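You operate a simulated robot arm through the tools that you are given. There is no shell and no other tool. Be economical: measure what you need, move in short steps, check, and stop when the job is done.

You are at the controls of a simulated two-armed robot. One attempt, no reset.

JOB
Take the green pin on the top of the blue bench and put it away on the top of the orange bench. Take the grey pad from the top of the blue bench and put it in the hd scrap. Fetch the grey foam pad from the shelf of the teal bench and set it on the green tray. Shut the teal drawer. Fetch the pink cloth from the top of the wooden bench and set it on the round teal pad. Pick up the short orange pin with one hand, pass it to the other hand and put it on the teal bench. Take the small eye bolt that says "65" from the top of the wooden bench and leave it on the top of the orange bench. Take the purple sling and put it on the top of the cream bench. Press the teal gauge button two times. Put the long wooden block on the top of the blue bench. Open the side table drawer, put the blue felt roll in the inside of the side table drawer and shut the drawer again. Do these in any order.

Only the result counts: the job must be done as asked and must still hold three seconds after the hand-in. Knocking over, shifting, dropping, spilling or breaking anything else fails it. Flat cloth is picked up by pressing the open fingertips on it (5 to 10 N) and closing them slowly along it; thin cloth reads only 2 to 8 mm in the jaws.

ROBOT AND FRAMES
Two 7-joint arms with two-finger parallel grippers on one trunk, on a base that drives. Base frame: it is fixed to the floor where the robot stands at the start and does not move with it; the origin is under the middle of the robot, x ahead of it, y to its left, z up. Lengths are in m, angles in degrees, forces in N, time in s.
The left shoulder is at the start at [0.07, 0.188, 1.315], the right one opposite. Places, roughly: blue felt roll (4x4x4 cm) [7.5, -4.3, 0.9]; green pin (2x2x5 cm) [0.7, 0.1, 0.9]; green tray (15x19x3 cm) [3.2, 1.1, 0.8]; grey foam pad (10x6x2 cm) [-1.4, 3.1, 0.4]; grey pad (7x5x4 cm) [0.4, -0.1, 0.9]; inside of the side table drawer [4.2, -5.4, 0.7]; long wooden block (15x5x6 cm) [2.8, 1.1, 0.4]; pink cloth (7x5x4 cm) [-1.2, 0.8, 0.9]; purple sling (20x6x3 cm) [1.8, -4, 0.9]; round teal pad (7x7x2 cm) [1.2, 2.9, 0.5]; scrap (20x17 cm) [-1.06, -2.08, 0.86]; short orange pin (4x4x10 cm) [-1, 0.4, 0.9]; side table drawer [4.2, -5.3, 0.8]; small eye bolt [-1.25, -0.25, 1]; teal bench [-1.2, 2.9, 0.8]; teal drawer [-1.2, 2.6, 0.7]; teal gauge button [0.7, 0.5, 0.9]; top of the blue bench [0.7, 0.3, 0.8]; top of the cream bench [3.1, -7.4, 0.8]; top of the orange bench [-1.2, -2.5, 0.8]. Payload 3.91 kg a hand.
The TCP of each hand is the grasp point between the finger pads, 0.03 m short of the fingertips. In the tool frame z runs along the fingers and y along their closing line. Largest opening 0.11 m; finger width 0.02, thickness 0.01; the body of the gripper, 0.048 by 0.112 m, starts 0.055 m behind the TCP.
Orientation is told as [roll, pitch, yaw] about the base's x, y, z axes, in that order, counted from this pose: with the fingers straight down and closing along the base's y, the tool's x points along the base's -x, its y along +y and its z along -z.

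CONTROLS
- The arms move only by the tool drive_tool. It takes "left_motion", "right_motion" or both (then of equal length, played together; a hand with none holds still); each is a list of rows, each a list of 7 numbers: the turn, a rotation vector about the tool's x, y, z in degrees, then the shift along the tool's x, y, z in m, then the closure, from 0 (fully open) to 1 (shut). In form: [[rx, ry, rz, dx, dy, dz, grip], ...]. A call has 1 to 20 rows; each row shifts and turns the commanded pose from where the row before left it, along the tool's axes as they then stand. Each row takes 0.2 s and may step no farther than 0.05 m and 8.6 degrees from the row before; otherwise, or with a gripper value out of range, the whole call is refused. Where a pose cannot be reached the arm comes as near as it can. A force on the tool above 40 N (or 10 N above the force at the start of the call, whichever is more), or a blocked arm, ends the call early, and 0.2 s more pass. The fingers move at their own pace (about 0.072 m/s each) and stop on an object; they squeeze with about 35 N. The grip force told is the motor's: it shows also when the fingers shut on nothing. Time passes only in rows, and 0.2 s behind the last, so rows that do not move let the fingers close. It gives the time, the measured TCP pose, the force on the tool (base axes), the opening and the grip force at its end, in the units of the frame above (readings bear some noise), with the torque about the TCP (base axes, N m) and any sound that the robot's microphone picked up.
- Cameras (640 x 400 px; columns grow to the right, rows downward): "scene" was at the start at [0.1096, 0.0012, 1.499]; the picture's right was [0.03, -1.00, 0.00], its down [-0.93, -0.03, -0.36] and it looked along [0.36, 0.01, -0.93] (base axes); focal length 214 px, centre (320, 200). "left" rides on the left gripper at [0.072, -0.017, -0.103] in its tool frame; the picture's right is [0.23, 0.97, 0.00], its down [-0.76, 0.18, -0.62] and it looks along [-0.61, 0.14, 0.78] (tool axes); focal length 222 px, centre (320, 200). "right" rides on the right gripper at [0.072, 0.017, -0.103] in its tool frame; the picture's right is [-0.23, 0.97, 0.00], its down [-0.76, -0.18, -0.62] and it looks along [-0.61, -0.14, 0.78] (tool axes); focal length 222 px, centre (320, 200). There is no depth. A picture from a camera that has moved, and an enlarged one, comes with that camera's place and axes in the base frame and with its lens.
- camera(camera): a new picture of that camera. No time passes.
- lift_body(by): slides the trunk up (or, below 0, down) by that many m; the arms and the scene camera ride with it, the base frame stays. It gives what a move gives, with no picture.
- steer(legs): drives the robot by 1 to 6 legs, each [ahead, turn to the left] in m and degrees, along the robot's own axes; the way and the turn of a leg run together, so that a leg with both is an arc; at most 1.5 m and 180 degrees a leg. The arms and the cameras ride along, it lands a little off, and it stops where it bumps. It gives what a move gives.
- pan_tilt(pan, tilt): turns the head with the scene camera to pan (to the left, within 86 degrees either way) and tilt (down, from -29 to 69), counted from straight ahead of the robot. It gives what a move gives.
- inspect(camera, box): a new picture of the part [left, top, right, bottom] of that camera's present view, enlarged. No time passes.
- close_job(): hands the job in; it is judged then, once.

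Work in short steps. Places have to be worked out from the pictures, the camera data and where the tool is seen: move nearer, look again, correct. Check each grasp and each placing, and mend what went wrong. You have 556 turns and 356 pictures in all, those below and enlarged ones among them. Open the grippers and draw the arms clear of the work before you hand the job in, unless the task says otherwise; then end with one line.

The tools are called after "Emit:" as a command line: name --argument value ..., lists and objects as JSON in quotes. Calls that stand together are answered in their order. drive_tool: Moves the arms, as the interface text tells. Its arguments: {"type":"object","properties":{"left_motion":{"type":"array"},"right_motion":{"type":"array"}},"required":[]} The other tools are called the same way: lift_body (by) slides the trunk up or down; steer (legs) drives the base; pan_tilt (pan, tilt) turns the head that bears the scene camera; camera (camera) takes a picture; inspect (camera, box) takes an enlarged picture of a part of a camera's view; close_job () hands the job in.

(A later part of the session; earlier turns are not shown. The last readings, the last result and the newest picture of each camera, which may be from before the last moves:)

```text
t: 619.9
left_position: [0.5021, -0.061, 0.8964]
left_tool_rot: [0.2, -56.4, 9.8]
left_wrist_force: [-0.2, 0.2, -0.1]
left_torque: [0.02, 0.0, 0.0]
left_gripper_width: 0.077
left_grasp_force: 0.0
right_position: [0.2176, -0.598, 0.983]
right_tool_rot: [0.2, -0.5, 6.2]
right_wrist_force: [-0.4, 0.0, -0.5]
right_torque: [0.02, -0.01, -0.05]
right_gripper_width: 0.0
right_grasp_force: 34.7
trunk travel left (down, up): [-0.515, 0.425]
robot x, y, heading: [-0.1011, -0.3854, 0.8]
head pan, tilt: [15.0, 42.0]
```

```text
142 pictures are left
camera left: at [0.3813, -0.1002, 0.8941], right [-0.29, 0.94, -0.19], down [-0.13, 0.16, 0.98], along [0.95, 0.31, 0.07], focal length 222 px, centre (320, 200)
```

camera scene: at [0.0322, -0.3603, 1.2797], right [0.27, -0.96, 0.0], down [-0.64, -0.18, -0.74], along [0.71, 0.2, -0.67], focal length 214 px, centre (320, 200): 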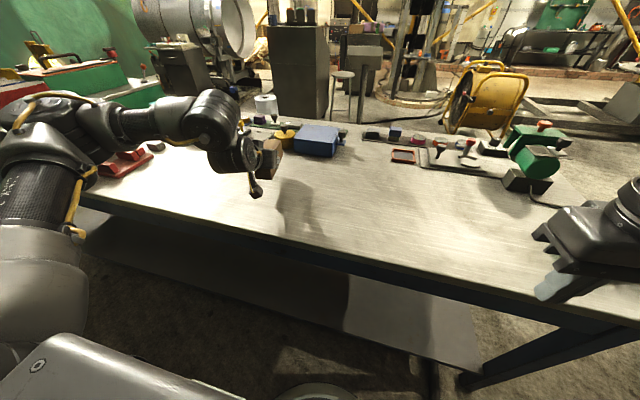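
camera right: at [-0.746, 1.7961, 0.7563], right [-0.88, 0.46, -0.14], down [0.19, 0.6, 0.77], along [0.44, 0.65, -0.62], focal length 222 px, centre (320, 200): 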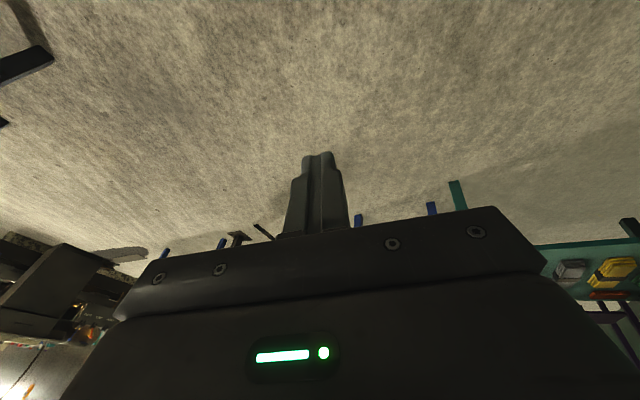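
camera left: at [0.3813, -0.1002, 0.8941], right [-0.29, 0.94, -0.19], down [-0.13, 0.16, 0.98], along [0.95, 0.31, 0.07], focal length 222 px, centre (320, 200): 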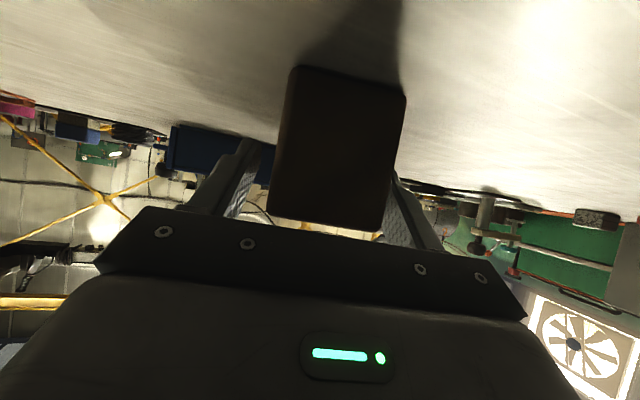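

Block stands free on the bench. I lift straight up and look.

Emit:
lift_body --by 0.15

Emit:
inspect --camera "scene" --box '[200, 80, 360, 220]'

```text
t: 621.7
left_position: [0.5025, -0.0596, 1.0447]
left_tool_rot: [0.2, -56.4, 9.8]
left_wrist_force: [0.6, 0.2, 0.4]
left_torque: [0.02, 0.01, 0.01]
left_gripper_width: 0.0771
left_grasp_force: 0.0
right_position: [0.2183, -0.5978, 1.1326]
right_tool_rot: [0.1, -0.5, 6.3]
right_wrist_force: [-0.3, -0.6, -0.3]
right_torque: [0.0, -0.03, 0.01]
right_gripper_width: 0.0003
right_grasp_force: 34.9
trunk travel left (down, up): [-0.665, 0.275]
robot x, y, heading: [-0.1036, -0.3789, 0.9]
head pan, tilt: [15.0, 42.0]
```

```text
2.86 times, centred on (280, 150) of scene
camera zoom: at [0.0322, -0.3604, 1.3726], right [0.27, -0.96, 0.0], down [-0.64, -0.18, -0.74], along [0.71, 0.2, -0.67], focal length 613 px, centre (434, 343)
```

zoom: 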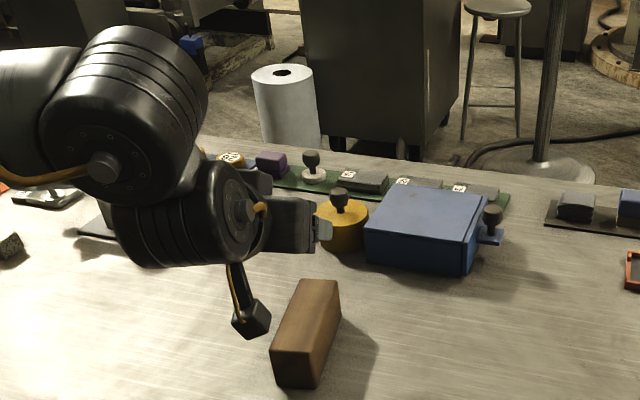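

Block placed. Next the eye bolt "65". I back off, set the left tool down, turn to face the wooden bench.

Emit:
steer --legs '[[-0.3, 0]]'

Emit:
drive_tool --left_motion '[[0, 8, 0, 0, 0, 0, 0], [0, 8, 0, 0, 0, 0, 0], [0, 8, 0, 0, 0, 0, 0], [0, 8, 0, 0, 0, 0, 0], [0, 8, 0, 0, 0, 0, 0], [0, 8, 0, 0, 0, 0, 0], [0, 8, 0, 0, 0, 0, 0], [0, 0.4, 0, 0, 0, 0, 0]]'

Emit:
lift_body --by 0.15

Emit:
steer --legs '[[0, 90], [0.22, 0], [0, 89.5]]'

Emit:
pan_tilt --pan 0 --tilt 40

Emit:
camera --camera "scene"

```text
t: 623.7
left_position: [0.2037, -0.0638, 1.0468]
left_tool_rot: [0.2, -56.4, 9.8]
left_wrist_force: [-0.4, -0.1, 0.5]
left_torque: [-0.02, 0.01, 0.03]
left_gripper_width: 0.077
left_grasp_force: 0.0
right_position: [-0.0791, -0.6011, 1.1326]
right_tool_rot: [0.1, -0.6, 6.2]
right_wrist_force: [0.3, -0.4, 0.7]
right_torque: [0.01, 0.03, 0.0]
right_gripper_width: 0.0
right_grasp_force: 35.4
trunk travel left (down, up): [-0.665, 0.275]
robot x, y, heading: [-0.3987, -0.3899, 0.4]
head pan, tilt: [15.0, 42.0]
```

```text
t: 625.5
left_position: [0.204, -0.064, 1.0461]
left_tool_rot: [0.0, 0.0, 10.1]
left_wrist_force: [-0.1, 0.0, -0.3]
left_torque: [0.0, -0.04, -0.03]
left_gripper_width: 0.1103
left_grasp_force: 0.0
right_position: [-0.0801, -0.6015, 1.1337]
right_tool_rot: [0.1, -0.8, 6.2]
right_wrist_force: [0.6, 0.4, 0.3]
right_torque: [0.02, -0.02, -0.02]
right_gripper_width: 0.0001
right_grasp_force: 35.1
trunk travel left (down, up): [-0.665, 0.275]
robot x, y, heading: [-0.3986, -0.3868, 0.6]
head pan, tilt: [15.0, 42.0]
```

```text
t: 627.3
left_position: [0.2047, -0.0647, 1.1956]
left_tool_rot: [0.2, 0.0, 10.0]
left_wrist_force: [0.0, 0.3, 0.3]
left_torque: [-0.04, 0.03, 0.0]
left_gripper_width: 0.11
left_grasp_force: 0.1
right_position: [-0.0801, -0.6013, 1.2833]
right_tool_rot: [0.0, -0.6, 6.1]
right_wrist_force: [0.7, -0.4, 0.2]
right_torque: [-0.03, 0.02, 0.02]
right_gripper_width: 0.0
right_grasp_force: 35.2
trunk travel left (down, up): [-0.815, 0.125]
robot x, y, heading: [-0.4008, -0.3868, 1.0]
head pan, tilt: [15.0, 42.0]
```

```text
t: 636.6
left_position: [-1.0069, -0.4985, 1.1951]
left_tool_rot: [0.0, 0.0, -169.5]
left_wrist_force: [-0.1, 0.1, 0.5]
left_torque: [-0.02, -0.02, -0.04]
left_gripper_width: 0.1099
left_grasp_force: 0.1
right_position: [-0.729, 0.0408, 1.2825]
right_tool_rot: [0.1, -0.7, -173.2]
right_wrist_force: [0.0, -0.4, -0.1]
right_torque: [0.02, -0.02, -0.02]
right_gripper_width: 0.0001
right_grasp_force: 35.3
trunk travel left (down, up): [-0.815, 0.125]
robot x, y, heading: [-0.4072, -0.1742, -178.6]
head pan, tilt: [15.0, 42.0]
```

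```text
t: 637.4
left_position: [-1.0083, -0.4989, 1.1956]
left_tool_rot: [0.1, 0.0, -169.4]
left_wrist_force: [0.1, -0.9, 0.8]
left_torque: [0.0, 0.0, 0.0]
left_gripper_width: 0.1102
left_grasp_force: 0.1
right_position: [-0.7282, 0.0407, 1.2828]
right_tool_rot: [0.1, -0.6, -173.2]
right_wrist_force: [0.2, -0.2, 0.2]
right_torque: [0.02, 0.05, 0.02]
right_gripper_width: 0.0
right_grasp_force: 35.1
trunk travel left (down, up): [-0.815, 0.125]
robot x, y, heading: [-0.4104, -0.1708, -178.5]
head pan, tilt: [0.0, 40.0]
```

```text
140 pictures are left
camera scene: at [-0.5378, -0.1752, 1.5256], right [-0.02, 1.0, 0.0], down [0.64, 0.02, -0.77], along [-0.77, -0.02, -0.64], focal length 214 px, centre (320, 200)
```

scene: 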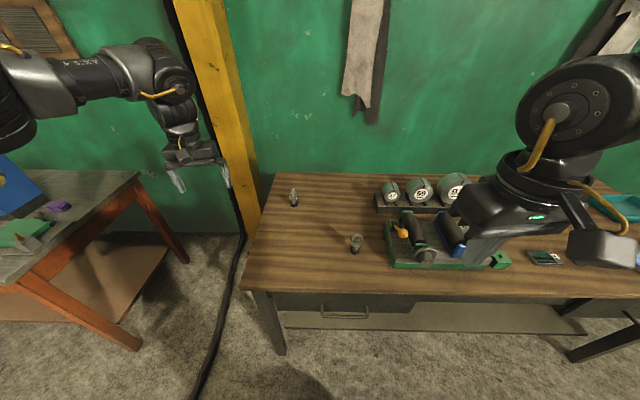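

Emit:
inspect --camera "scene" --box '[340, 225, 372, 257]'

```text
12.50 times, centred on (356, 241) of scene
camera zoom: at [-0.5378, -0.1752, 1.5256], right [-0.02, 1.0, 0.0], down [0.64, 0.02, -0.77], along [-0.77, -0.02, -0.64], focal length 2681 px, centre (-130, -312)
```

zoom: 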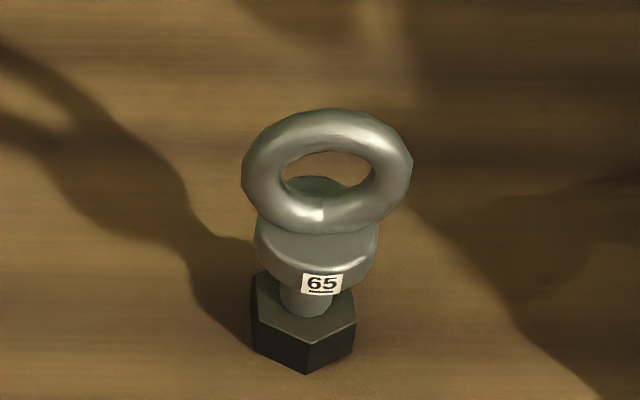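

Ring faces me, about 5 cm wide, centre z≈0.92. I drive 0.16 m ahead and bring the right hand above it, open.

Emit:
steer --legs '[[0.16, 0]]'

Emit:
drive_tool --right_motion '[[0, 0, 0, -0.0426, 0.0195, 0, 0.2], [0, 0, 0, -0.0426, 0.0195, 0, 0.2], [0, 0, 0, -0.0426, 0.0195, 0, 0.2], [0, 0, 0, -0.0426, 0.0195, 0, 0.2], [0, 0, 0, 0, 0, 0.04, 0.2], [0, 0, 0, 0, 0, 0.04, 0.2], [0, 0, 0, 0, 0, 0.04, 0.2], [0, 0, 0, 0, 0, 0, 0.2]]'

Emit:
camera --camera "right"

```text
t: 638.8
left_position: [-1.1648, -0.5031, 1.1982]
left_tool_rot: [0.1, -0.1, -169.4]
left_wrist_force: [0.2, 0.2, 1.2]
left_torque: [-0.04, 0.03, -0.03]
left_gripper_width: 0.1097
left_grasp_force: 0.1
right_position: [-0.8863, 0.0366, 1.2828]
right_tool_rot: [0.1, -0.8, -173.2]
right_wrist_force: [-0.3, 0.8, 0.2]
right_torque: [-0.01, 0.01, -0.01]
right_gripper_width: 0.0
right_grasp_force: 34.7
trunk travel left (down, up): [-0.815, 0.125]
robot x, y, heading: [-0.5639, -0.1776, -178.3]
head pan, tilt: [0.0, 40.0]
```

```text
t: 640.6
left_position: [-1.1685, -0.4996, 1.1971]
left_tool_rot: [0.2, 0.0, -169.5]
left_wrist_force: [-0.7, 0.2, 0.4]
left_torque: [-0.04, -0.01, 0.03]
left_gripper_width: 0.1098
left_grasp_force: 0.1
right_position: [-1.0205, -0.0531, 1.1592]
right_tool_rot: [0.2, -0.6, -173.2]
right_wrist_force: [0.1, 1.1, -1.0]
right_torque: [-0.04, 0.0, -0.01]
right_gripper_width: 0.0878
right_grasp_force: 0.0
right hand out of reach, approached as far as the arm can: row 2, 4
trunk travel left (down, up): [-0.815, 0.125]
robot x, y, heading: [-0.5664, -0.1749, -178.5]
head pan, tilt: [0.0, 40.0]
```

```text
138 pictures are left
camera right: at [-0.946, -0.0618, 1.261], right [-0.11, -0.99, 0.01], down [-0.77, 0.09, 0.63], along [-0.63, 0.06, -0.78], focal length 222 px, centre (320, 200)
```

right: 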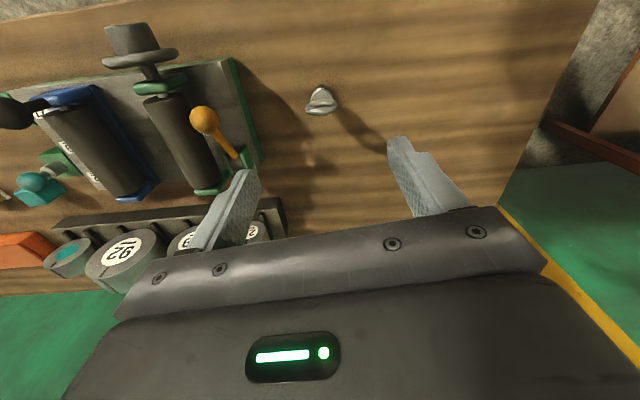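

Shift 1.7 cm and descend to z≈0.98.

Emit:
drive_tool --right_motion '[[0, 0, 0, -0.018, 0.002, 0.03, 0.2], [0, 0, 0, 0, 0, 0.04, 0.2], [0, 0, 0, 0, 0, 0.04, 0.2], [0, 0, 0, 0, 0, 0.04, 0.2], [0, 0, 0, 0, 0, 0.03, 0.2], [0, 0, 0, 0, 0, 0, 0.2]]'

Emit:
camera --camera "right"

```text
t: 642.0
left_position: [-1.168, -0.504, 1.1959]
left_tool_rot: [0.0, 0.1, -169.4]
left_wrist_force: [-0.3, -0.1, 0.3]
left_torque: [-0.05, 0.02, -0.01]
left_gripper_width: 0.1103
left_grasp_force: 0.1
right_position: [-1.0287, -0.0715, 0.9826]
right_tool_rot: [0.1, -0.8, -173.4]
right_wrist_force: [0.0, 0.1, 0.7]
right_torque: [-0.01, -0.03, -0.04]
right_gripper_width: 0.0881
right_grasp_force: 0.1
right hand out of reach, approached as far as the arm can: row 3, 4, 5
trunk travel left (down, up): [-0.815, 0.125]
robot x, y, heading: [-0.566, -0.1749, -178.7]
head pan, tilt: [0.0, 40.0]
```

```text
137 pictures are left
camera right: at [-0.9527, -0.0803, 1.0851], right [-0.11, -0.99, 0.0], down [-0.77, 0.09, 0.63], along [-0.63, 0.07, -0.77], focal length 222 px, centre (320, 200)
```

right: 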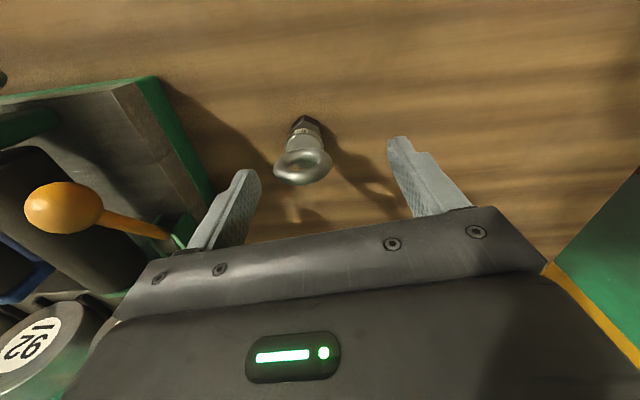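

The arm hit its low limit and slid; I raise 6 cm, re-centre, and use the trunk.

Emit:
drive_tool --right_motion '[[0, 0, 0, 0, 0, -0.03, 0.2], [0, 0, 0, 0, 0, -0.03, 0.2], [0, 0, 0, -0.0154, -0.0187, 0, 0.2], [0, 0, 0, 0, 0, 0, 0.2]]'

Emit:
lift_body --by -0.07

Emit:
camera --camera "right"

```text
t: 643.0
left_position: [-1.1676, -0.5038, 1.1957]
left_tool_rot: [0.1, 0.0, -169.4]
left_wrist_force: [-0.4, -0.4, 0.5]
left_torque: [0.0, -0.03, -0.03]
left_gripper_width: 0.1102
left_grasp_force: 0.0
right_position: [-1.0359, -0.063, 1.0438]
right_tool_rot: [0.0, -0.7, -173.4]
right_wrist_force: [-0.4, 0.1, 0.1]
right_torque: [0.02, -0.01, 0.01]
right_gripper_width: 0.0879
right_grasp_force: 0.0
right hand out of reach, approached as far as the arm can: row 3
trunk travel left (down, up): [-0.815, 0.125]
robot x, y, heading: [-0.5691, -0.1745, -178.6]
head pan, tilt: [0.0, 40.0]
```

```text
t: 644.1
left_position: [-1.1681, -0.5037, 1.1253]
left_tool_rot: [0.1, 0.0, -169.4]
left_wrist_force: [-0.5, -0.2, 0.3]
left_torque: [-0.01, 0.03, 0.01]
left_gripper_width: 0.11
left_grasp_force: 0.1
right_position: [-1.0353, -0.0643, 0.9733]
right_tool_rot: [-0.1, -0.7, -173.5]
right_wrist_force: [-0.2, -0.6, 0.0]
right_torque: [0.02, 0.01, 0.0]
right_gripper_width: 0.0878
right_grasp_force: 0.0
trunk travel left (down, up): [-0.745, 0.195]
robot x, y, heading: [-0.5669, -0.1764, -178.5]
head pan, tilt: [0.0, 40.0]
```

```text
136 pictures are left
camera right: at [-0.9609, -0.0727, 1.0758], right [-0.11, -0.99, 0.0], down [-0.77, 0.09, 0.63], along [-0.63, 0.07, -0.77], focal length 222 px, centre (320, 200)
```

right: 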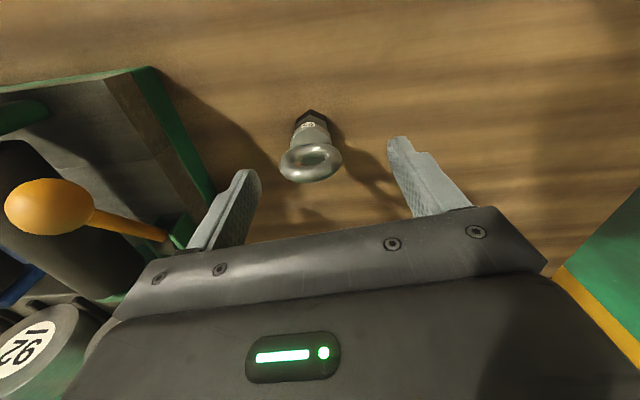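

Small correction, then final lowering.

Emit:
drive_tool --right_motion '[[0, 0, 0, -0.0119, -0.0104, 0, 0.2], [0, 0, 0, 0, 0, 0, 0.2]]'

Emit:
lift_body --by -0.03

Emit:
camera --camera "right"

```text
t: 644.7
left_position: [-1.1676, -0.5034, 1.1261]
left_tool_rot: [0.1, 0.0, -169.3]
left_wrist_force: [0.0, -0.8, 0.3]
left_torque: [0.04, 0.02, 0.0]
left_gripper_width: 0.1101
left_grasp_force: 0.1
right_position: [-1.0364, -0.0632, 0.9721]
right_tool_rot: [0.0, -0.7, -173.4]
right_wrist_force: [0.7, -0.1, 0.5]
right_torque: [0.02, 0.01, 0.01]
right_gripper_width: 0.0878
right_grasp_force: 0.0
right hand out of reach, approached as far as the arm can: row 1
trunk travel left (down, up): [-0.745, 0.195]
robot x, y, heading: [-0.5682, -0.1737, -178.6]
head pan, tilt: [0.0, 40.0]
```

```text
t: 645.4
left_position: [-1.1674, -0.5034, 1.0976]
left_tool_rot: [0.1, 0.0, -169.4]
left_wrist_force: [-0.1, -0.1, 0.0]
left_torque: [-0.02, 0.01, 0.0]
left_gripper_width: 0.1099
left_grasp_force: 0.0
right_position: [-1.0362, -0.0638, 0.9431]
right_tool_rot: [0.0, -0.7, -173.4]
right_wrist_force: [0.4, -0.4, -0.2]
right_torque: [-0.01, 0.0, 0.05]
right_gripper_width: 0.0877
right_grasp_force: 0.1
trunk travel left (down, up): [-0.715, 0.225]
robot x, y, heading: [-0.567, -0.1767, -178.6]
head pan, tilt: [0.0, 40.0]
```

```text
135 pictures are left
camera right: at [-0.9606, -0.0725, 1.0459], right [-0.11, -0.99, 0.0], down [-0.77, 0.09, 0.63], along [-0.63, 0.07, -0.77], focal length 222 px, centre (320, 200)
```

right: 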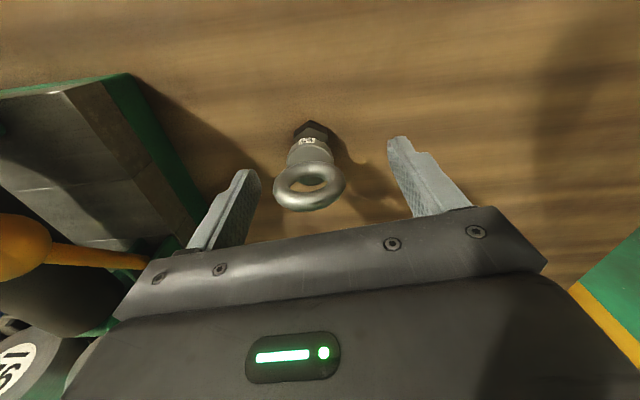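

The arm is at a limit, so I correct with the base: turn 1.1° right, 1.2 cm ahead.

Emit:
steer --legs '[[0, -1.1], [0.012, 0]]'

Emit:
camera --camera "right"

```text
t: 646.5
left_position: [-1.1832, -0.4911, 1.0986]
left_tool_rot: [0.1, -0.2, -170.5]
left_wrist_force: [0.0, 0.2, 1.4]
left_torque: [-0.03, 0.02, 0.03]
left_gripper_width: 0.1103
left_grasp_force: 0.1
right_position: [-1.0431, -0.0551, 0.9439]
right_tool_rot: [0.0, -0.9, -174.6]
right_wrist_force: [0.2, -0.6, 0.7]
right_torque: [-0.01, -0.01, 0.01]
right_gripper_width: 0.0877
right_grasp_force: 0.1
trunk travel left (down, up): [-0.715, 0.225]
robot x, y, heading: [-0.576, -0.1729, -179.5]
head pan, tilt: [0.0, 40.0]
```

```text
134 pictures are left
camera right: at [-0.9682, -0.0647, 1.0469], right [-0.13, -0.99, 0.0], down [-0.77, 0.1, 0.63], along [-0.63, 0.08, -0.77], focal length 222 px, centre (320, 200)
```

right: 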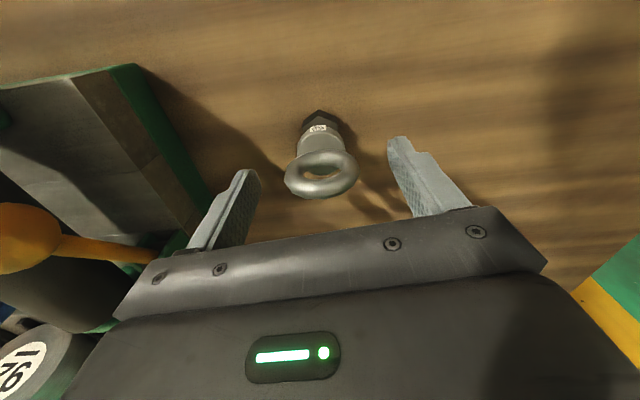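

Centred. Lower 2.6 cm and close slowly.

Emit:
lift_body --by -0.026

Emit:
drive_tool --right_motion '[[0, 0, 0, 0, 0, 0, 0.4], [0, 0, 0, 0, 0, 0, 0.55], [0, 0, 0, 0, 0, 0, 1], [0, 0, 0, 0, 0, 0, 1]]'

Emit:
lift_body --by 0.03

Emit:
camera --camera "right"

```text
t: 647.2
left_position: [-1.1855, -0.4925, 1.0694]
left_tool_rot: [0.0, 0.1, -170.5]
left_wrist_force: [-0.1, -0.5, -0.1]
left_torque: [0.0, 0.0, 0.04]
left_gripper_width: 0.11
left_grasp_force: 0.1
right_position: [-1.045, -0.0536, 0.9164]
right_tool_rot: [0.0, -0.8, -174.5]
right_wrist_force: [0.0, 0.1, -0.2]
right_torque: [0.04, 0.01, -0.01]
right_gripper_width: 0.088
right_grasp_force: 0.2
trunk travel left (down, up): [-0.689, 0.251]
robot x, y, heading: [-0.5784, -0.1745, -179.8]
head pan, tilt: [0.0, 40.0]
```

```text
t: 648.2
left_position: [-1.1852, -0.4932, 1.07]
left_tool_rot: [0.1, -0.2, -170.5]
left_wrist_force: [-0.1, 0.8, -0.5]
left_torque: [0.0, 0.0, -0.02]
left_gripper_width: 0.11
left_grasp_force: 0.0
right_position: [-1.0455, -0.0562, 0.9172]
right_tool_rot: [0.0, -0.7, -174.5]
right_wrist_force: [0.2, 0.2, -0.6]
right_torque: [0.01, -0.01, -0.01]
right_gripper_width: 0.0505
right_grasp_force: 34.8
trunk travel left (down, up): [-0.689, 0.251]
robot x, y, heading: [-0.5784, -0.1737, -179.7]
head pan, tilt: [0.0, 40.0]
```

```text
t: 649.0
left_position: [-1.1871, -0.4927, 1.1003]
left_tool_rot: [0.2, 0.0, -170.4]
left_wrist_force: [-0.1, 0.0, 0.6]
left_torque: [-0.02, -0.01, -0.01]
left_gripper_width: 0.1101
left_grasp_force: 0.1
right_position: [-1.0457, -0.0573, 0.947]
right_tool_rot: [0.0, -0.7, -174.5]
right_wrist_force: [0.3, -0.1, -1.3]
right_torque: [0.01, -0.01, 0.02]
right_gripper_width: 0.0504
right_grasp_force: 35.4
trunk travel left (down, up): [-0.719, 0.221]
robot x, y, heading: [-0.5772, -0.1782, -179.5]
head pan, tilt: [0.0, 40.0]
```

```text
133 pictures are left
camera right: at [-0.9711, -0.0651, 1.0496], right [-0.13, -0.99, 0.0], down [-0.77, 0.1, 0.63], along [-0.63, 0.08, -0.77], focal length 222 px, centre (320, 200)
```

right: 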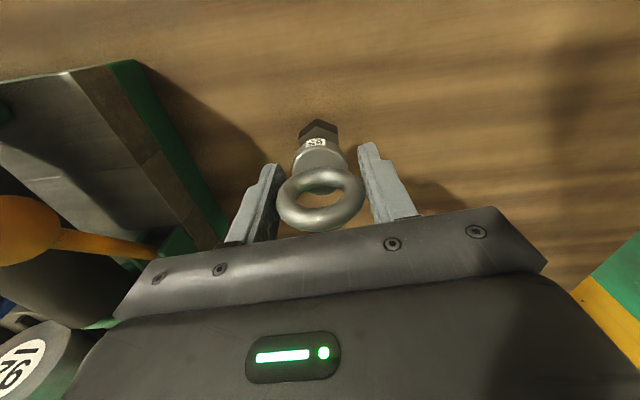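

Bolt lifted. I raise, back off, and drive to the orange bench at y≈-1.97.

Emit:
lift_body --by 0.2

Emit:
steer --legs '[[-0.3, 0], [0, 89.5], [0.9, 0], [0.89, 0], [0, -90]]'

Emit:
camera --camera "scene"

```text
t: 651.2
left_position: [-1.1858, -0.4918, 1.3004]
left_tool_rot: [0.1, -0.1, -170.4]
left_wrist_force: [-0.6, 0.7, -0.2]
left_torque: [-0.02, 0.01, -0.01]
left_gripper_width: 0.1102
left_grasp_force: 0.0
right_position: [-1.0455, -0.0547, 1.1466]
right_tool_rot: [0.0, -0.6, -174.5]
right_wrist_force: [-1.0, -0.1, -0.7]
right_torque: [-0.02, 0.0, 0.04]
right_gripper_width: 0.0505
right_grasp_force: 34.7
trunk travel left (down, up): [-0.919, 0.021]
robot x, y, heading: [-0.5781, -0.177, -180.0]
head pan, tilt: [0.0, 40.0]
```

```text
t: 669.5
left_position: [-0.882, -2.2827, 1.2999]
left_tool_rot: [0.0, -0.1, -170.7]
left_wrist_force: [-0.7, 1.0, 0.0]
left_torque: [0.02, 0.03, 0.01]
left_gripper_width: 0.1103
left_grasp_force: 0.0
right_position: [-0.7403, -1.8453, 1.1467]
right_tool_rot: [0.0, -0.7, -174.7]
right_wrist_force: [-0.4, -0.5, -1.2]
right_torque: [-0.01, 0.0, 0.0]
right_gripper_width: 0.0502
right_grasp_force: 34.7
trunk travel left (down, up): [-0.919, 0.021]
robot x, y, heading: [-0.2701, -1.9667, -179.7]
head pan, tilt: [0.0, 40.0]
```

```text
132 pictures are left
camera scene: at [-0.4049, -1.9683, 1.6296], right [0.0, 1.0, 0.0], down [0.64, 0.0, -0.77], along [-0.77, 0.0, -0.64], focal length 214 px, centre (320, 200)
```

scene: 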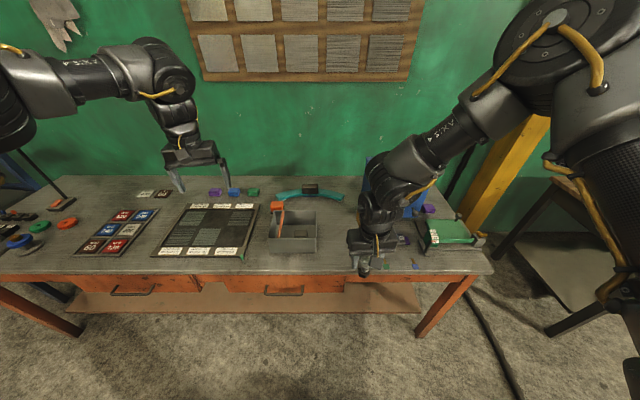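

Drive 0.2 m ahead and view from the right camera.

Emit:
steer --legs '[[0.21, 0]]'

Emit:
camera --camera "right"

```text
t: 671.1
left_position: [-1.0853, -2.2819, 1.3036]
left_tool_rot: [0.0, -0.2, -170.6]
left_wrist_force: [1.1, 0.0, 0.5]
left_torque: [-0.01, 0.02, 0.02]
left_gripper_width: 0.1099
left_grasp_force: 0.0
right_position: [-0.9446, -1.8463, 1.1495]
right_tool_rot: [0.0, -0.8, -174.6]
right_wrist_force: [0.2, 0.5, -1.4]
right_torque: [-0.01, 0.01, 0.0]
right_gripper_width: 0.0502
right_grasp_force: 34.9
trunk travel left (down, up): [-0.919, 0.021]
robot x, y, heading: [-0.4802, -1.9706, -179.9]
head pan, tilt: [0.0, 40.0]
```

```text
131 pictures are left
camera right: at [-0.8692, -1.856, 1.2515], right [-0.13, -0.99, 0.0], down [-0.76, 0.11, 0.64], along [-0.63, 0.08, -0.77], focal length 222 px, centre (320, 200)
```

right: 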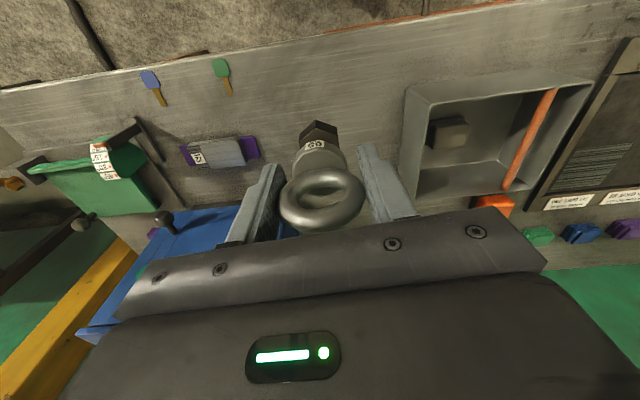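

The spot below is free. Lower 0.225 m, then feel.

Emit:
lift_body --by -0.224

Emit:
lift_body --by -0.006

Emit:
inspect --camera "right" --box '[240, 80, 400, 200]'

```text
t: 673.5
left_position: [-1.0893, -2.2835, 1.0769]
left_tool_rot: [0.1, -0.1, -170.7]
left_wrist_force: [-0.2, -0.4, -0.8]
left_torque: [-0.01, 0.02, 0.0]
left_gripper_width: 0.11
left_grasp_force: 0.2
right_position: [-0.9481, -1.845, 0.9234]
right_tool_rot: [-0.1, -0.7, -174.6]
right_wrist_force: [-0.1, 0.2, -1.1]
right_torque: [0.02, 0.0, -0.02]
right_gripper_width: 0.0502
right_grasp_force: 34.8
trunk travel left (down, up): [-0.695, 0.245]
robot x, y, heading: [-0.4817, -1.9689, -179.9]
head pan, tilt: [0.0, 40.0]
```

```text
t: 674.1
left_position: [-1.0898, -2.2834, 1.0693]
left_tool_rot: [0.1, 0.0, -170.7]
left_wrist_force: [0.3, 0.5, -0.1]
left_torque: [0.03, 0.0, 0.0]
left_gripper_width: 0.11
left_grasp_force: 0.0
right_position: [-0.9481, -1.8464, 0.9171]
right_tool_rot: [0.0, -0.7, -174.7]
right_wrist_force: [-0.2, 0.3, -0.1]
right_torque: [0.04, -0.04, -0.04]
right_gripper_width: 0.0502
right_grasp_force: 35.4
trunk travel left (down, up): [-0.689, 0.251]
robot x, y, heading: [-0.4814, -1.9677, -179.7]
head pan, tilt: [0.0, 40.0]
```

```text
3.33 times, centred on (320, 140) of right
camera zoom: at [-0.8735, -1.8562, 1.0199], right [-0.13, -0.99, 0.0], down [-0.77, 0.11, 0.63], along [-0.63, 0.08, -0.77], focal length 740 px, centre (320, 400)
```

zoom: 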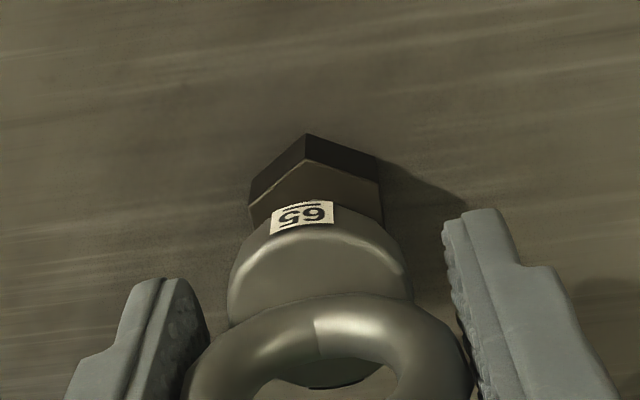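

Very near contact; lower 2 mm more, then release.

Emit:
lift_body --by -0.002

Emit:
drive_tool --right_motion '[[0, 0, 0, 0, 0, 0, 0.45], [0, 0, 0, 0, 0, 0, 0.3], [0, 0, 0, 0, 0, 0, 0.2], [0, 0, 0, 0, 0, 0, 0.2]]'

Emit:
lift_body --by 0.2

Emit:
camera --camera "right"

```text
t: 674.6
left_position: [-1.0895, -2.2829, 1.0697]
left_tool_rot: [0.0, -0.1, -170.7]
left_wrist_force: [0.9, -0.6, 0.3]
left_torque: [0.02, 0.01, 0.02]
left_gripper_width: 0.1101
left_grasp_force: 0.0
right_position: [-0.9487, -1.8464, 0.9171]
right_tool_rot: [0.0, -0.9, -174.8]
right_wrist_force: [-0.6, 1.8, 20.3]
right_torque: [0.08, -0.1, -0.11]
right_gripper_width: 0.0501
right_grasp_force: 35.4
trunk travel left (down, up): [-0.687, 0.253]
robot x, y, heading: [-0.4817, -1.9648, -179.6]
head pan, tilt: [0.0, 40.0]
```

```text
t: 675.6
left_position: [-1.0897, -2.2827, 1.0692]
left_tool_rot: [0.1, 0.1, -170.6]
left_wrist_force: [0.7, -0.5, 0.1]
left_torque: [0.02, -0.01, 0.0]
left_gripper_width: 0.1104
left_grasp_force: 0.0
right_position: [-0.9477, -1.8456, 0.9159]
right_tool_rot: [0.1, -0.7, -174.6]
right_wrist_force: [0.0, -0.5, 0.4]
right_torque: [0.0, -0.02, 0.02]
right_gripper_width: 0.088
right_grasp_force: 0.1
trunk travel left (down, up): [-0.687, 0.253]
robot x, y, heading: [-0.4839, -1.9685, -179.8]
head pan, tilt: [0.0, 40.0]
```

```text
t: 677.8
left_position: [-1.0893, -2.2827, 1.2697]
left_tool_rot: [0.1, 0.0, -170.8]
left_wrist_force: [-0.6, -0.9, -0.2]
left_torque: [0.01, 0.03, 0.04]
left_gripper_width: 0.1102
left_grasp_force: 0.0
right_position: [-0.9483, -1.8468, 1.1148]
right_tool_rot: [0.1, -0.7, -174.5]
right_wrist_force: [-0.1, -0.1, 0.3]
right_torque: [0.0, -0.01, -0.01]
right_gripper_width: 0.088
right_grasp_force: 0.1
trunk travel left (down, up): [-0.887, 0.053]
robot x, y, heading: [-0.4814, -1.9666, -179.9]
head pan, tilt: [0.0, 40.0]
```

```text
129 pictures are left
camera right: at [-0.8738, -1.8563, 1.2178], right [-0.13, -0.99, 0.0], down [-0.77, 0.11, 0.63], along [-0.63, 0.08, -0.77], focal length 222 px, centre (320, 200)
```

right: 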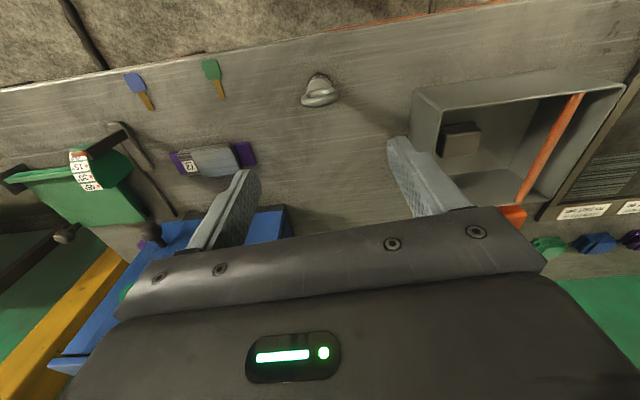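

Eye bolt "65" is placed. Now south to the purple sling at about [1.8,-4,0.9]. I back off, turn and look.

Emit:
steer --legs '[[-0.25, 0], [0, 95]]'

Emit:
pan_tilt --pan 20 --tilt 15

Emit:
camera --camera "scene"

```text
t: 683.6
left_position: [0.1374, -2.5462, 1.2686]
left_tool_rot: [0.2, -0.1, -75.8]
left_wrist_force: [-0.3, -0.2, 0.0]
left_torque: [0.01, -0.01, 0.03]
left_gripper_width: 0.1102
left_grasp_force: 0.1
right_position: [-0.3105, -2.4408, 1.1156]
right_tool_rot: [0.0, -0.6, -79.8]
right_wrist_force: [-0.2, 0.2, 0.6]
right_torque: [-0.02, 0.01, 0.02]
right_gripper_width: 0.0882
right_grasp_force: 0.1
trunk travel left (down, up): [-0.887, 0.053]
robot x, y, heading: [-0.2274, -1.9657, -84.9]
head pan, tilt: [0.0, 40.0]
```

```text
t: 684.5
left_position: [0.1376, -2.5469, 1.2687]
left_tool_rot: [0.2, 0.0, -75.9]
left_wrist_force: [0.7, -0.1, -0.9]
left_torque: [0.01, 0.03, 0.01]
left_gripper_width: 0.1101
left_grasp_force: 0.1
right_position: [-0.31, -2.4405, 1.115]
right_tool_rot: [0.1, -0.7, -79.8]
right_wrist_force: [-0.2, 0.4, -0.1]
right_torque: [0.04, 0.01, 0.0]
right_gripper_width: 0.0879
right_grasp_force: 0.0
trunk travel left (down, up): [-0.887, 0.053]
robot x, y, heading: [-0.2344, -1.966, -85.3]
head pan, tilt: [20.0, 15.0]
```

```text
128 pictures are left
camera scene: at [-0.1812, -2.1015, 1.6371], right [-0.91, -0.42, 0.0], down [-0.11, 0.24, -0.97], along [0.41, -0.88, -0.26], focal length 214 px, centre (320, 200)
```

scene: 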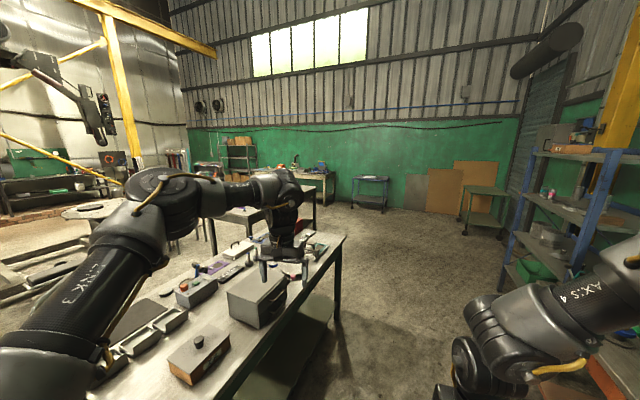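

Emit:
inspect --camera "scene" --box '[120, 130, 400, 300]'

```text
2.29 times, centred on (260, 215) of scene
camera zoom: at [-0.1812, -2.1015, 1.6371], right [-0.91, -0.42, 0.0], down [-0.11, 0.24, -0.97], along [0.41, -0.88, -0.26], focal length 490 px, centre (457, 166)
```

zoom: 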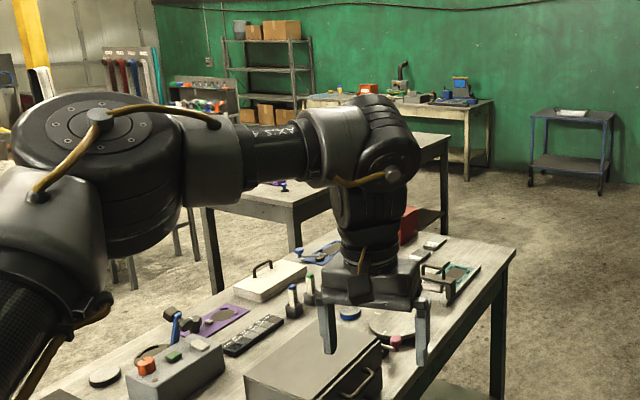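

I drive south past the green bench along x≈-0.35, then turn east to see the second table.

Emit:
steer --legs '[[0, -9], [1.0, 0], [0.95, 0], [0, 90]]'

Emit:
pan_tilt --pan 10 --tilt 20

Emit:
camera --camera "scene"

```text
t: 698.7
left_position: [0.2568, -3.6413, 1.2689]
left_tool_rot: [0.1, 0.0, 5.1]
left_wrist_force: [-0.3, 0.0, -0.5]
left_torque: [0.0, -0.01, 0.01]
left_gripper_width: 0.11
left_grasp_force: 0.0
right_position: [0.0838, -4.0658, 1.1148]
right_tool_rot: [-0.1, -0.7, 1.3]
right_wrist_force: [-0.3, 0.6, -0.6]
right_torque: [0.06, 0.02, -0.01]
right_gripper_width: 0.0878
right_grasp_force: 0.0
trunk travel left (down, up): [-0.887, 0.053]
robot x, y, heading: [-0.3717, -3.9147, -3.8]
head pan, tilt: [20.0, 15.0]
```

```text
t: 699.4
left_position: [0.2587, -3.6416, 1.2682]
left_tool_rot: [0.2, 0.0, 5.2]
left_wrist_force: [-0.4, 0.4, -0.5]
left_torque: [-0.02, 0.0, -0.01]
left_gripper_width: 0.1102
left_grasp_force: 0.1
right_position: [0.0856, -4.0657, 1.1148]
right_tool_rot: [0.0, -0.6, 1.2]
right_wrist_force: [-0.2, 0.4, -0.8]
right_torque: [0.01, 0.01, -0.01]
right_gripper_width: 0.088
right_grasp_force: 0.2
trunk travel left (down, up): [-0.887, 0.053]
robot x, y, heading: [-0.3714, -3.9094, -4.1]
head pan, tilt: [10.0, 20.0]
```

```text
126 pictures are left
camera scene: at [-0.2261, -3.9059, 1.629], right [0.11, -0.99, 0.0], down [-0.34, -0.04, -0.94], along [0.93, 0.1, -0.34], focal length 214 px, centre (320, 200)
```

scene: 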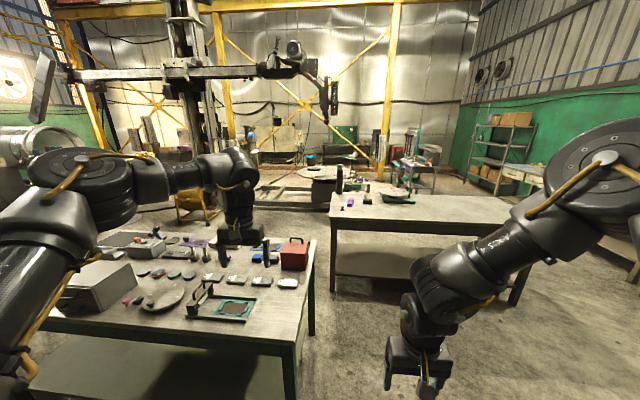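

Emit:
inspect --camera "scene" --box '[310, 150, 550, 270]'

```text
2.67 times, centred on (430, 210) of scene
camera zoom: at [-0.2261, -3.9059, 1.629], right [0.11, -0.99, 0.0], down [-0.34, -0.04, -0.94], along [0.93, 0.1, -0.34], focal length 572 px, centre (27, 173)
```

zoom: 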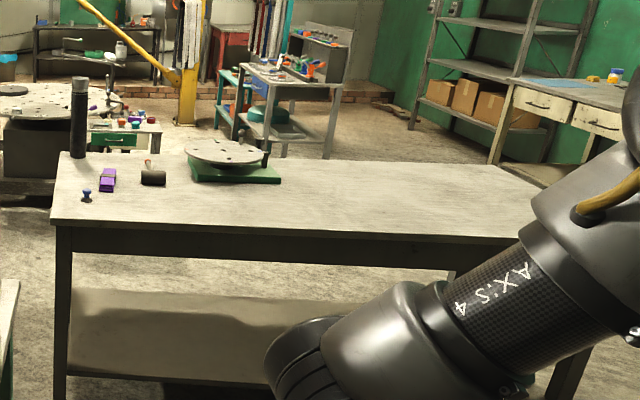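

The sling lies at ≈[1.83,-3.99,0.87] along x. I drive to about (1.13,-4.29) facing east for the left hand.

Emit:
steer --legs '[[0, -26], [0.55, 0], [0, 26], [1.05, 0], [0, 4]]'

Emit:
pan_tilt --pan 15 --tilt 40

Emit:
camera --camera "scene"

Emit:
camera --camera "left"

```text
t: 710.7
left_position: [1.7642, -3.9571, 1.27]
left_tool_rot: [0.4, -0.1, 8.6]
left_wrist_force: [0.2, -0.4, 0.3]
left_torque: [0.05, 0.0, 0.01]
left_gripper_width: 0.1099
left_grasp_force: 0.1
right_position: [1.6189, -4.39, 1.1143]
right_tool_rot: [0.2, -0.7, 4.8]
right_wrist_force: [-0.3, 0.0, -0.3]
right_torque: [0.03, 0.03, 0.01]
right_gripper_width: 0.0879
right_grasp_force: 0.0
trunk travel left (down, up): [-0.887, 0.053]
robot x, y, heading: [1.1533, -4.2628, -0.4]
head pan, tilt: [10.0, 20.0]
```

```text
t: 711.5
left_position: [1.7637, -3.9528, 1.2685]
left_tool_rot: [0.1, -0.1, 8.7]
left_wrist_force: [0.1, -0.1, 0.0]
left_torque: [-0.02, -0.04, -0.01]
left_gripper_width: 0.11
left_grasp_force: 0.0
right_position: [1.6182, -4.3877, 1.1153]
right_tool_rot: [0.0, -0.6, 4.8]
right_wrist_force: [-0.3, -0.3, -1.0]
right_torque: [-0.01, -0.01, -0.03]
right_gripper_width: 0.0879
right_grasp_force: 0.0
trunk travel left (down, up): [-0.887, 0.053]
robot x, y, heading: [1.1479, -4.2624, -0.2]
head pan, tilt: [15.0, 40.0]
```

```text
124 pictures are left
camera scene: at [1.2878, -4.2408, 1.5977], right [0.25, -0.97, 0.0], down [-0.62, -0.16, -0.77], along [0.74, 0.19, -0.64], focal length 214 px, centre (320, 200)
```

scene: 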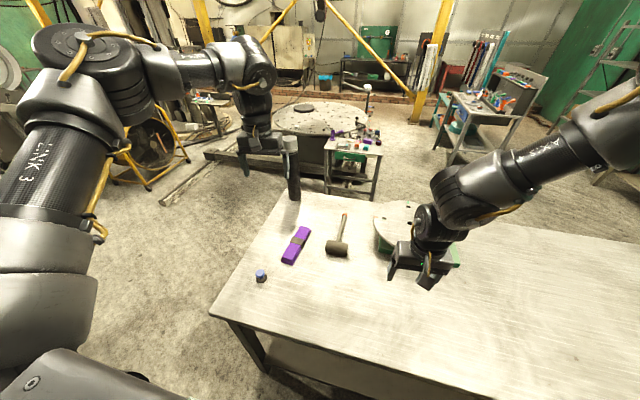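

```text
123 pictures are left
camera left: at [1.6942, -3.9807, 1.3731], right [-0.37, 0.93, 0.0], down [0.73, 0.29, 0.62], along [0.58, 0.23, -0.78], focal length 222 px, centre (320, 200)
```

left: 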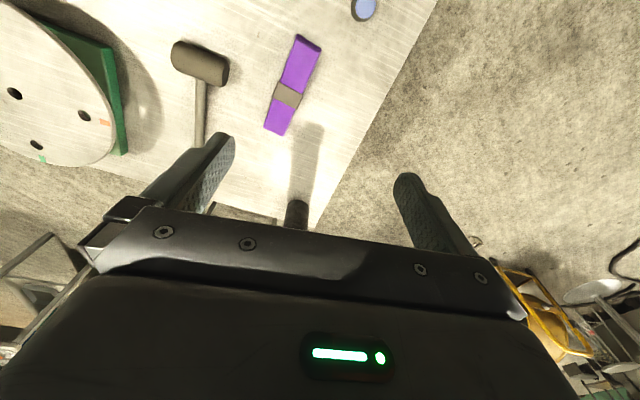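

Sling centre ≈(1.817,-3.996). I drive 3.5 cm, adjust the left hand and lower the trunk.

Emit:
steer --legs '[[0.035, 0]]'

Emit:
drive_tool --left_motion '[[0, 0, 8.5, 0, 0, 0, 0.1], [0, 0, 0, -0.01, -0.02, 0, 0.1], [0, 0, 0, -0.01, -0.022, 0, 0.1], [0, 0, 0, 0, 0, 0, 0.1]]'

Emit:
lift_body --by -0.2

Emit:
camera --camera "left"

```text
t: 712.4
left_position: [1.791, -3.9517, 1.2738]
left_tool_rot: [0.0, -0.4, 8.7]
left_wrist_force: [-0.3, 0.0, 0.3]
left_torque: [-0.06, -0.03, -0.01]
left_gripper_width: 0.1102
left_grasp_force: 0.0
right_position: [1.6449, -4.3872, 1.1181]
right_tool_rot: [-0.1, -1.0, 4.9]
right_wrist_force: [-0.6, -0.1, -0.4]
right_torque: [-0.03, -0.05, 0.01]
right_gripper_width: 0.088
right_grasp_force: 0.0
trunk travel left (down, up): [-0.887, 0.053]
robot x, y, heading: [1.1871, -4.2614, -0.5]
head pan, tilt: [15.0, 40.0]
```

```text
t: 713.4
left_position: [1.8164, -3.9944, 1.2706]
left_tool_rot: [0.0, -0.1, 0.2]
left_wrist_force: [0.2, -0.3, -0.1]
left_torque: [0.0, 0.03, -0.01]
left_gripper_width: 0.099
left_grasp_force: 0.2
right_position: [1.6506, -4.3881, 1.1166]
right_tool_rot: [-0.2, -0.7, 4.9]
right_wrist_force: [0.4, 0.6, -0.5]
right_torque: [-0.02, 0.01, -0.02]
right_gripper_width: 0.0881
right_grasp_force: 0.0
trunk travel left (down, up): [-0.887, 0.053]
robot x, y, heading: [1.1845, -4.2615, -0.3]
head pan, tilt: [15.0, 40.0]
```

```text
t: 715.6
left_position: [1.8146, -3.9961, 1.0719]
left_tool_rot: [0.0, -0.3, 0.1]
left_wrist_force: [-0.4, -0.2, 0.0]
left_torque: [0.0, -0.01, -0.01]
left_gripper_width: 0.0988
left_grasp_force: 0.0
right_position: [1.6504, -4.3881, 0.9166]
right_tool_rot: [0.0, -0.8, 4.9]
right_wrist_force: [0.1, 0.3, 0.9]
right_torque: [0.02, 0.0, 0.03]
right_gripper_width: 0.0881
right_grasp_force: 0.1
trunk travel left (down, up): [-0.687, 0.253]
robot x, y, heading: [1.1866, -4.2623, -0.4]
head pan, tilt: [15.0, 40.0]
```

```text
122 pictures are left
camera left: at [1.7426, -4.0127, 1.1762], right [-0.23, 0.97, 0.0], down [0.76, 0.18, 0.63], along [0.61, 0.14, -0.78], focal length 222 px, centre (320, 200)
```

left: 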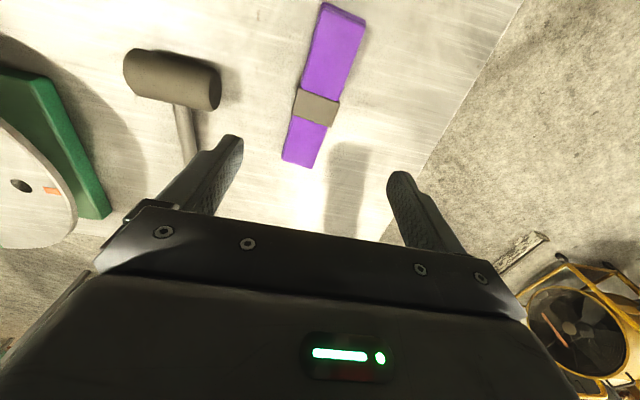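

The right hand would hit the table; I raise it 0.2 m by its arm first.

Emit:
drive_tool --right_motion '[[0, 0, 0, 0.02, 0, -0.04, 0.2], [0, 0, 0, 0.02, 0, -0.04, 0.2], [0, 0, 0, 0.02, 0, -0.04, 0.2], [0, 0, 0, 0.02, 0, -0.04, 0.2], [0, 0, 0, 0, 0, -0.04, 0.2], [0, 0, 0, 0, 0, -0.04, 0.2], [0, 0, 0, 0, 0, 0, 0.2]]'

Emit:
lift_body --by -0.1

Emit:
camera --camera "left"

```text
t: 717.2
left_position: [1.816, -3.9946, 1.0715]
left_tool_rot: [0.0, -0.3, 0.1]
left_wrist_force: [-0.3, 0.6, 0.3]
left_torque: [0.01, 0.03, 0.03]
left_gripper_width: 0.0989
left_grasp_force: 0.0
right_position: [1.5676, -4.3947, 1.156]
right_tool_rot: [0.0, -0.8, 4.8]
right_wrist_force: [-0.5, 0.4, -0.1]
right_torque: [0.01, -0.01, 0.01]
right_gripper_width: 0.0881
right_grasp_force: 0.1
trunk travel left (down, up): [-0.687, 0.253]
robot x, y, heading: [1.1848, -4.2612, -0.4]
head pan, tilt: [15.0, 40.0]
```

```text
t: 718.5
left_position: [1.8152, -3.9949, 0.9722]
left_tool_rot: [0.0, -0.3, 0.3]
left_wrist_force: [0.7, -0.1, 0.7]
left_torque: [0.01, 0.02, -0.01]
left_gripper_width: 0.0991
left_grasp_force: 0.0
right_position: [1.5674, -4.3945, 1.0568]
right_tool_rot: [-0.1, -0.8, 4.9]
right_wrist_force: [0.1, 0.0, 0.0]
right_torque: [0.0, -0.01, 0.03]
right_gripper_width: 0.0882
right_grasp_force: 0.0
trunk travel left (down, up): [-0.587, 0.353]
robot x, y, heading: [1.1872, -4.263, -0.6]
head pan, tilt: [15.0, 40.0]
```

```text
121 pictures are left
camera left: at [1.7425, -4.0127, 1.0763], right [-0.23, 0.97, 0.0], down [0.76, 0.18, 0.63], along [0.61, 0.14, -0.78], focal length 222 px, centre (320, 200)
```

left: 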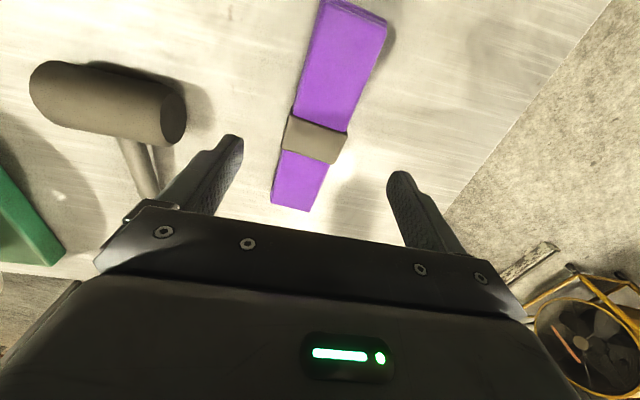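

Aligned with the sling's middle. Lower 8.5 cm and close.

Emit:
lift_body --by -0.084

Emit:
drive_tool --left_motion '[[0, 0, 0, 0, 0, 0, 0.35], [0, 0, 0, 0, 0, 0, 0.5], [0, 0, 0, 0, 0, 0, 1], [0, 0, 0, 0, 0, 0, 1]]'

Emit:
lift_body --by 0.1

Emit:
camera --camera "left"

```text
t: 719.7
left_position: [1.8155, -3.9955, 0.888]
left_tool_rot: [0.0, -0.3, 0.3]
left_wrist_force: [-0.6, 0.4, 0.2]
left_torque: [0.01, 0.0, 0.0]
left_gripper_width: 0.0988
left_grasp_force: 0.0
right_position: [1.5671, -4.3941, 0.9714]
right_tool_rot: [-0.1, -0.8, 4.8]
right_wrist_force: [-0.7, -0.4, 1.0]
right_torque: [-0.04, 0.01, 0.01]
right_gripper_width: 0.088
right_grasp_force: 0.1
trunk travel left (down, up): [-0.503, 0.437]
robot x, y, heading: [1.1882, -4.2624, -0.2]
head pan, tilt: [15.0, 40.0]
```

```text
t: 720.7
left_position: [1.815, -3.9947, 0.8877]
left_tool_rot: [-0.1, -0.2, 0.2]
left_wrist_force: [0.3, -0.6, -0.2]
left_torque: [-0.07, -0.11, -0.09]
left_gripper_width: 0.0575
left_grasp_force: 35.3
right_position: [1.5682, -4.3944, 0.9721]
right_tool_rot: [0.0, -0.7, 4.9]
right_wrist_force: [-0.5, -0.5, 0.4]
right_torque: [0.0, 0.03, 0.01]
right_gripper_width: 0.0879
right_grasp_force: 0.0
trunk travel left (down, up): [-0.503, 0.437]
robot x, y, heading: [1.1831, -4.2628, -0.4]
head pan, tilt: [15.0, 40.0]
```

```text
t: 722.0
left_position: [1.8168, -3.9949, 0.9864]
left_tool_rot: [-0.1, -0.2, 0.2]
left_wrist_force: [-0.1, -0.9, -2.2]
left_torque: [-0.02, 0.02, 0.01]
left_gripper_width: 0.0577
left_grasp_force: 34.8
right_position: [1.5687, -4.3935, 1.071]
right_tool_rot: [0.0, -0.8, 4.8]
right_wrist_force: [-0.8, -0.4, 0.0]
right_torque: [-0.02, 0.03, 0.01]
right_gripper_width: 0.088
right_grasp_force: 0.1
trunk travel left (down, up): [-0.603, 0.337]
robot x, y, heading: [1.1855, -4.2615, -0.4]
head pan, tilt: [15.0, 40.0]
```

```text
120 pictures are left
camera left: at [1.7433, -4.0125, 1.0916], right [-0.23, 0.97, 0.0], down [0.76, 0.18, 0.63], along [0.61, 0.14, -0.78], focal length 222 px, centre (320, 200)
```

left: 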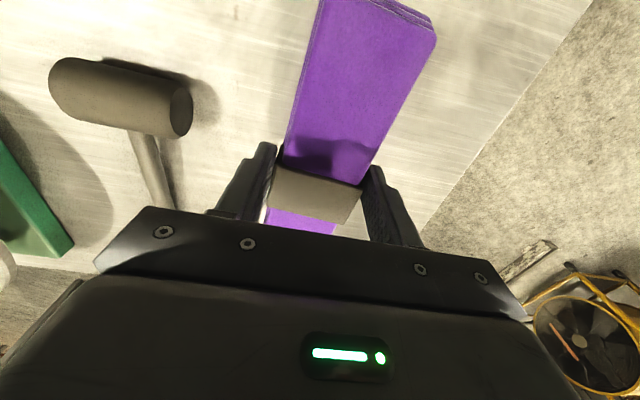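

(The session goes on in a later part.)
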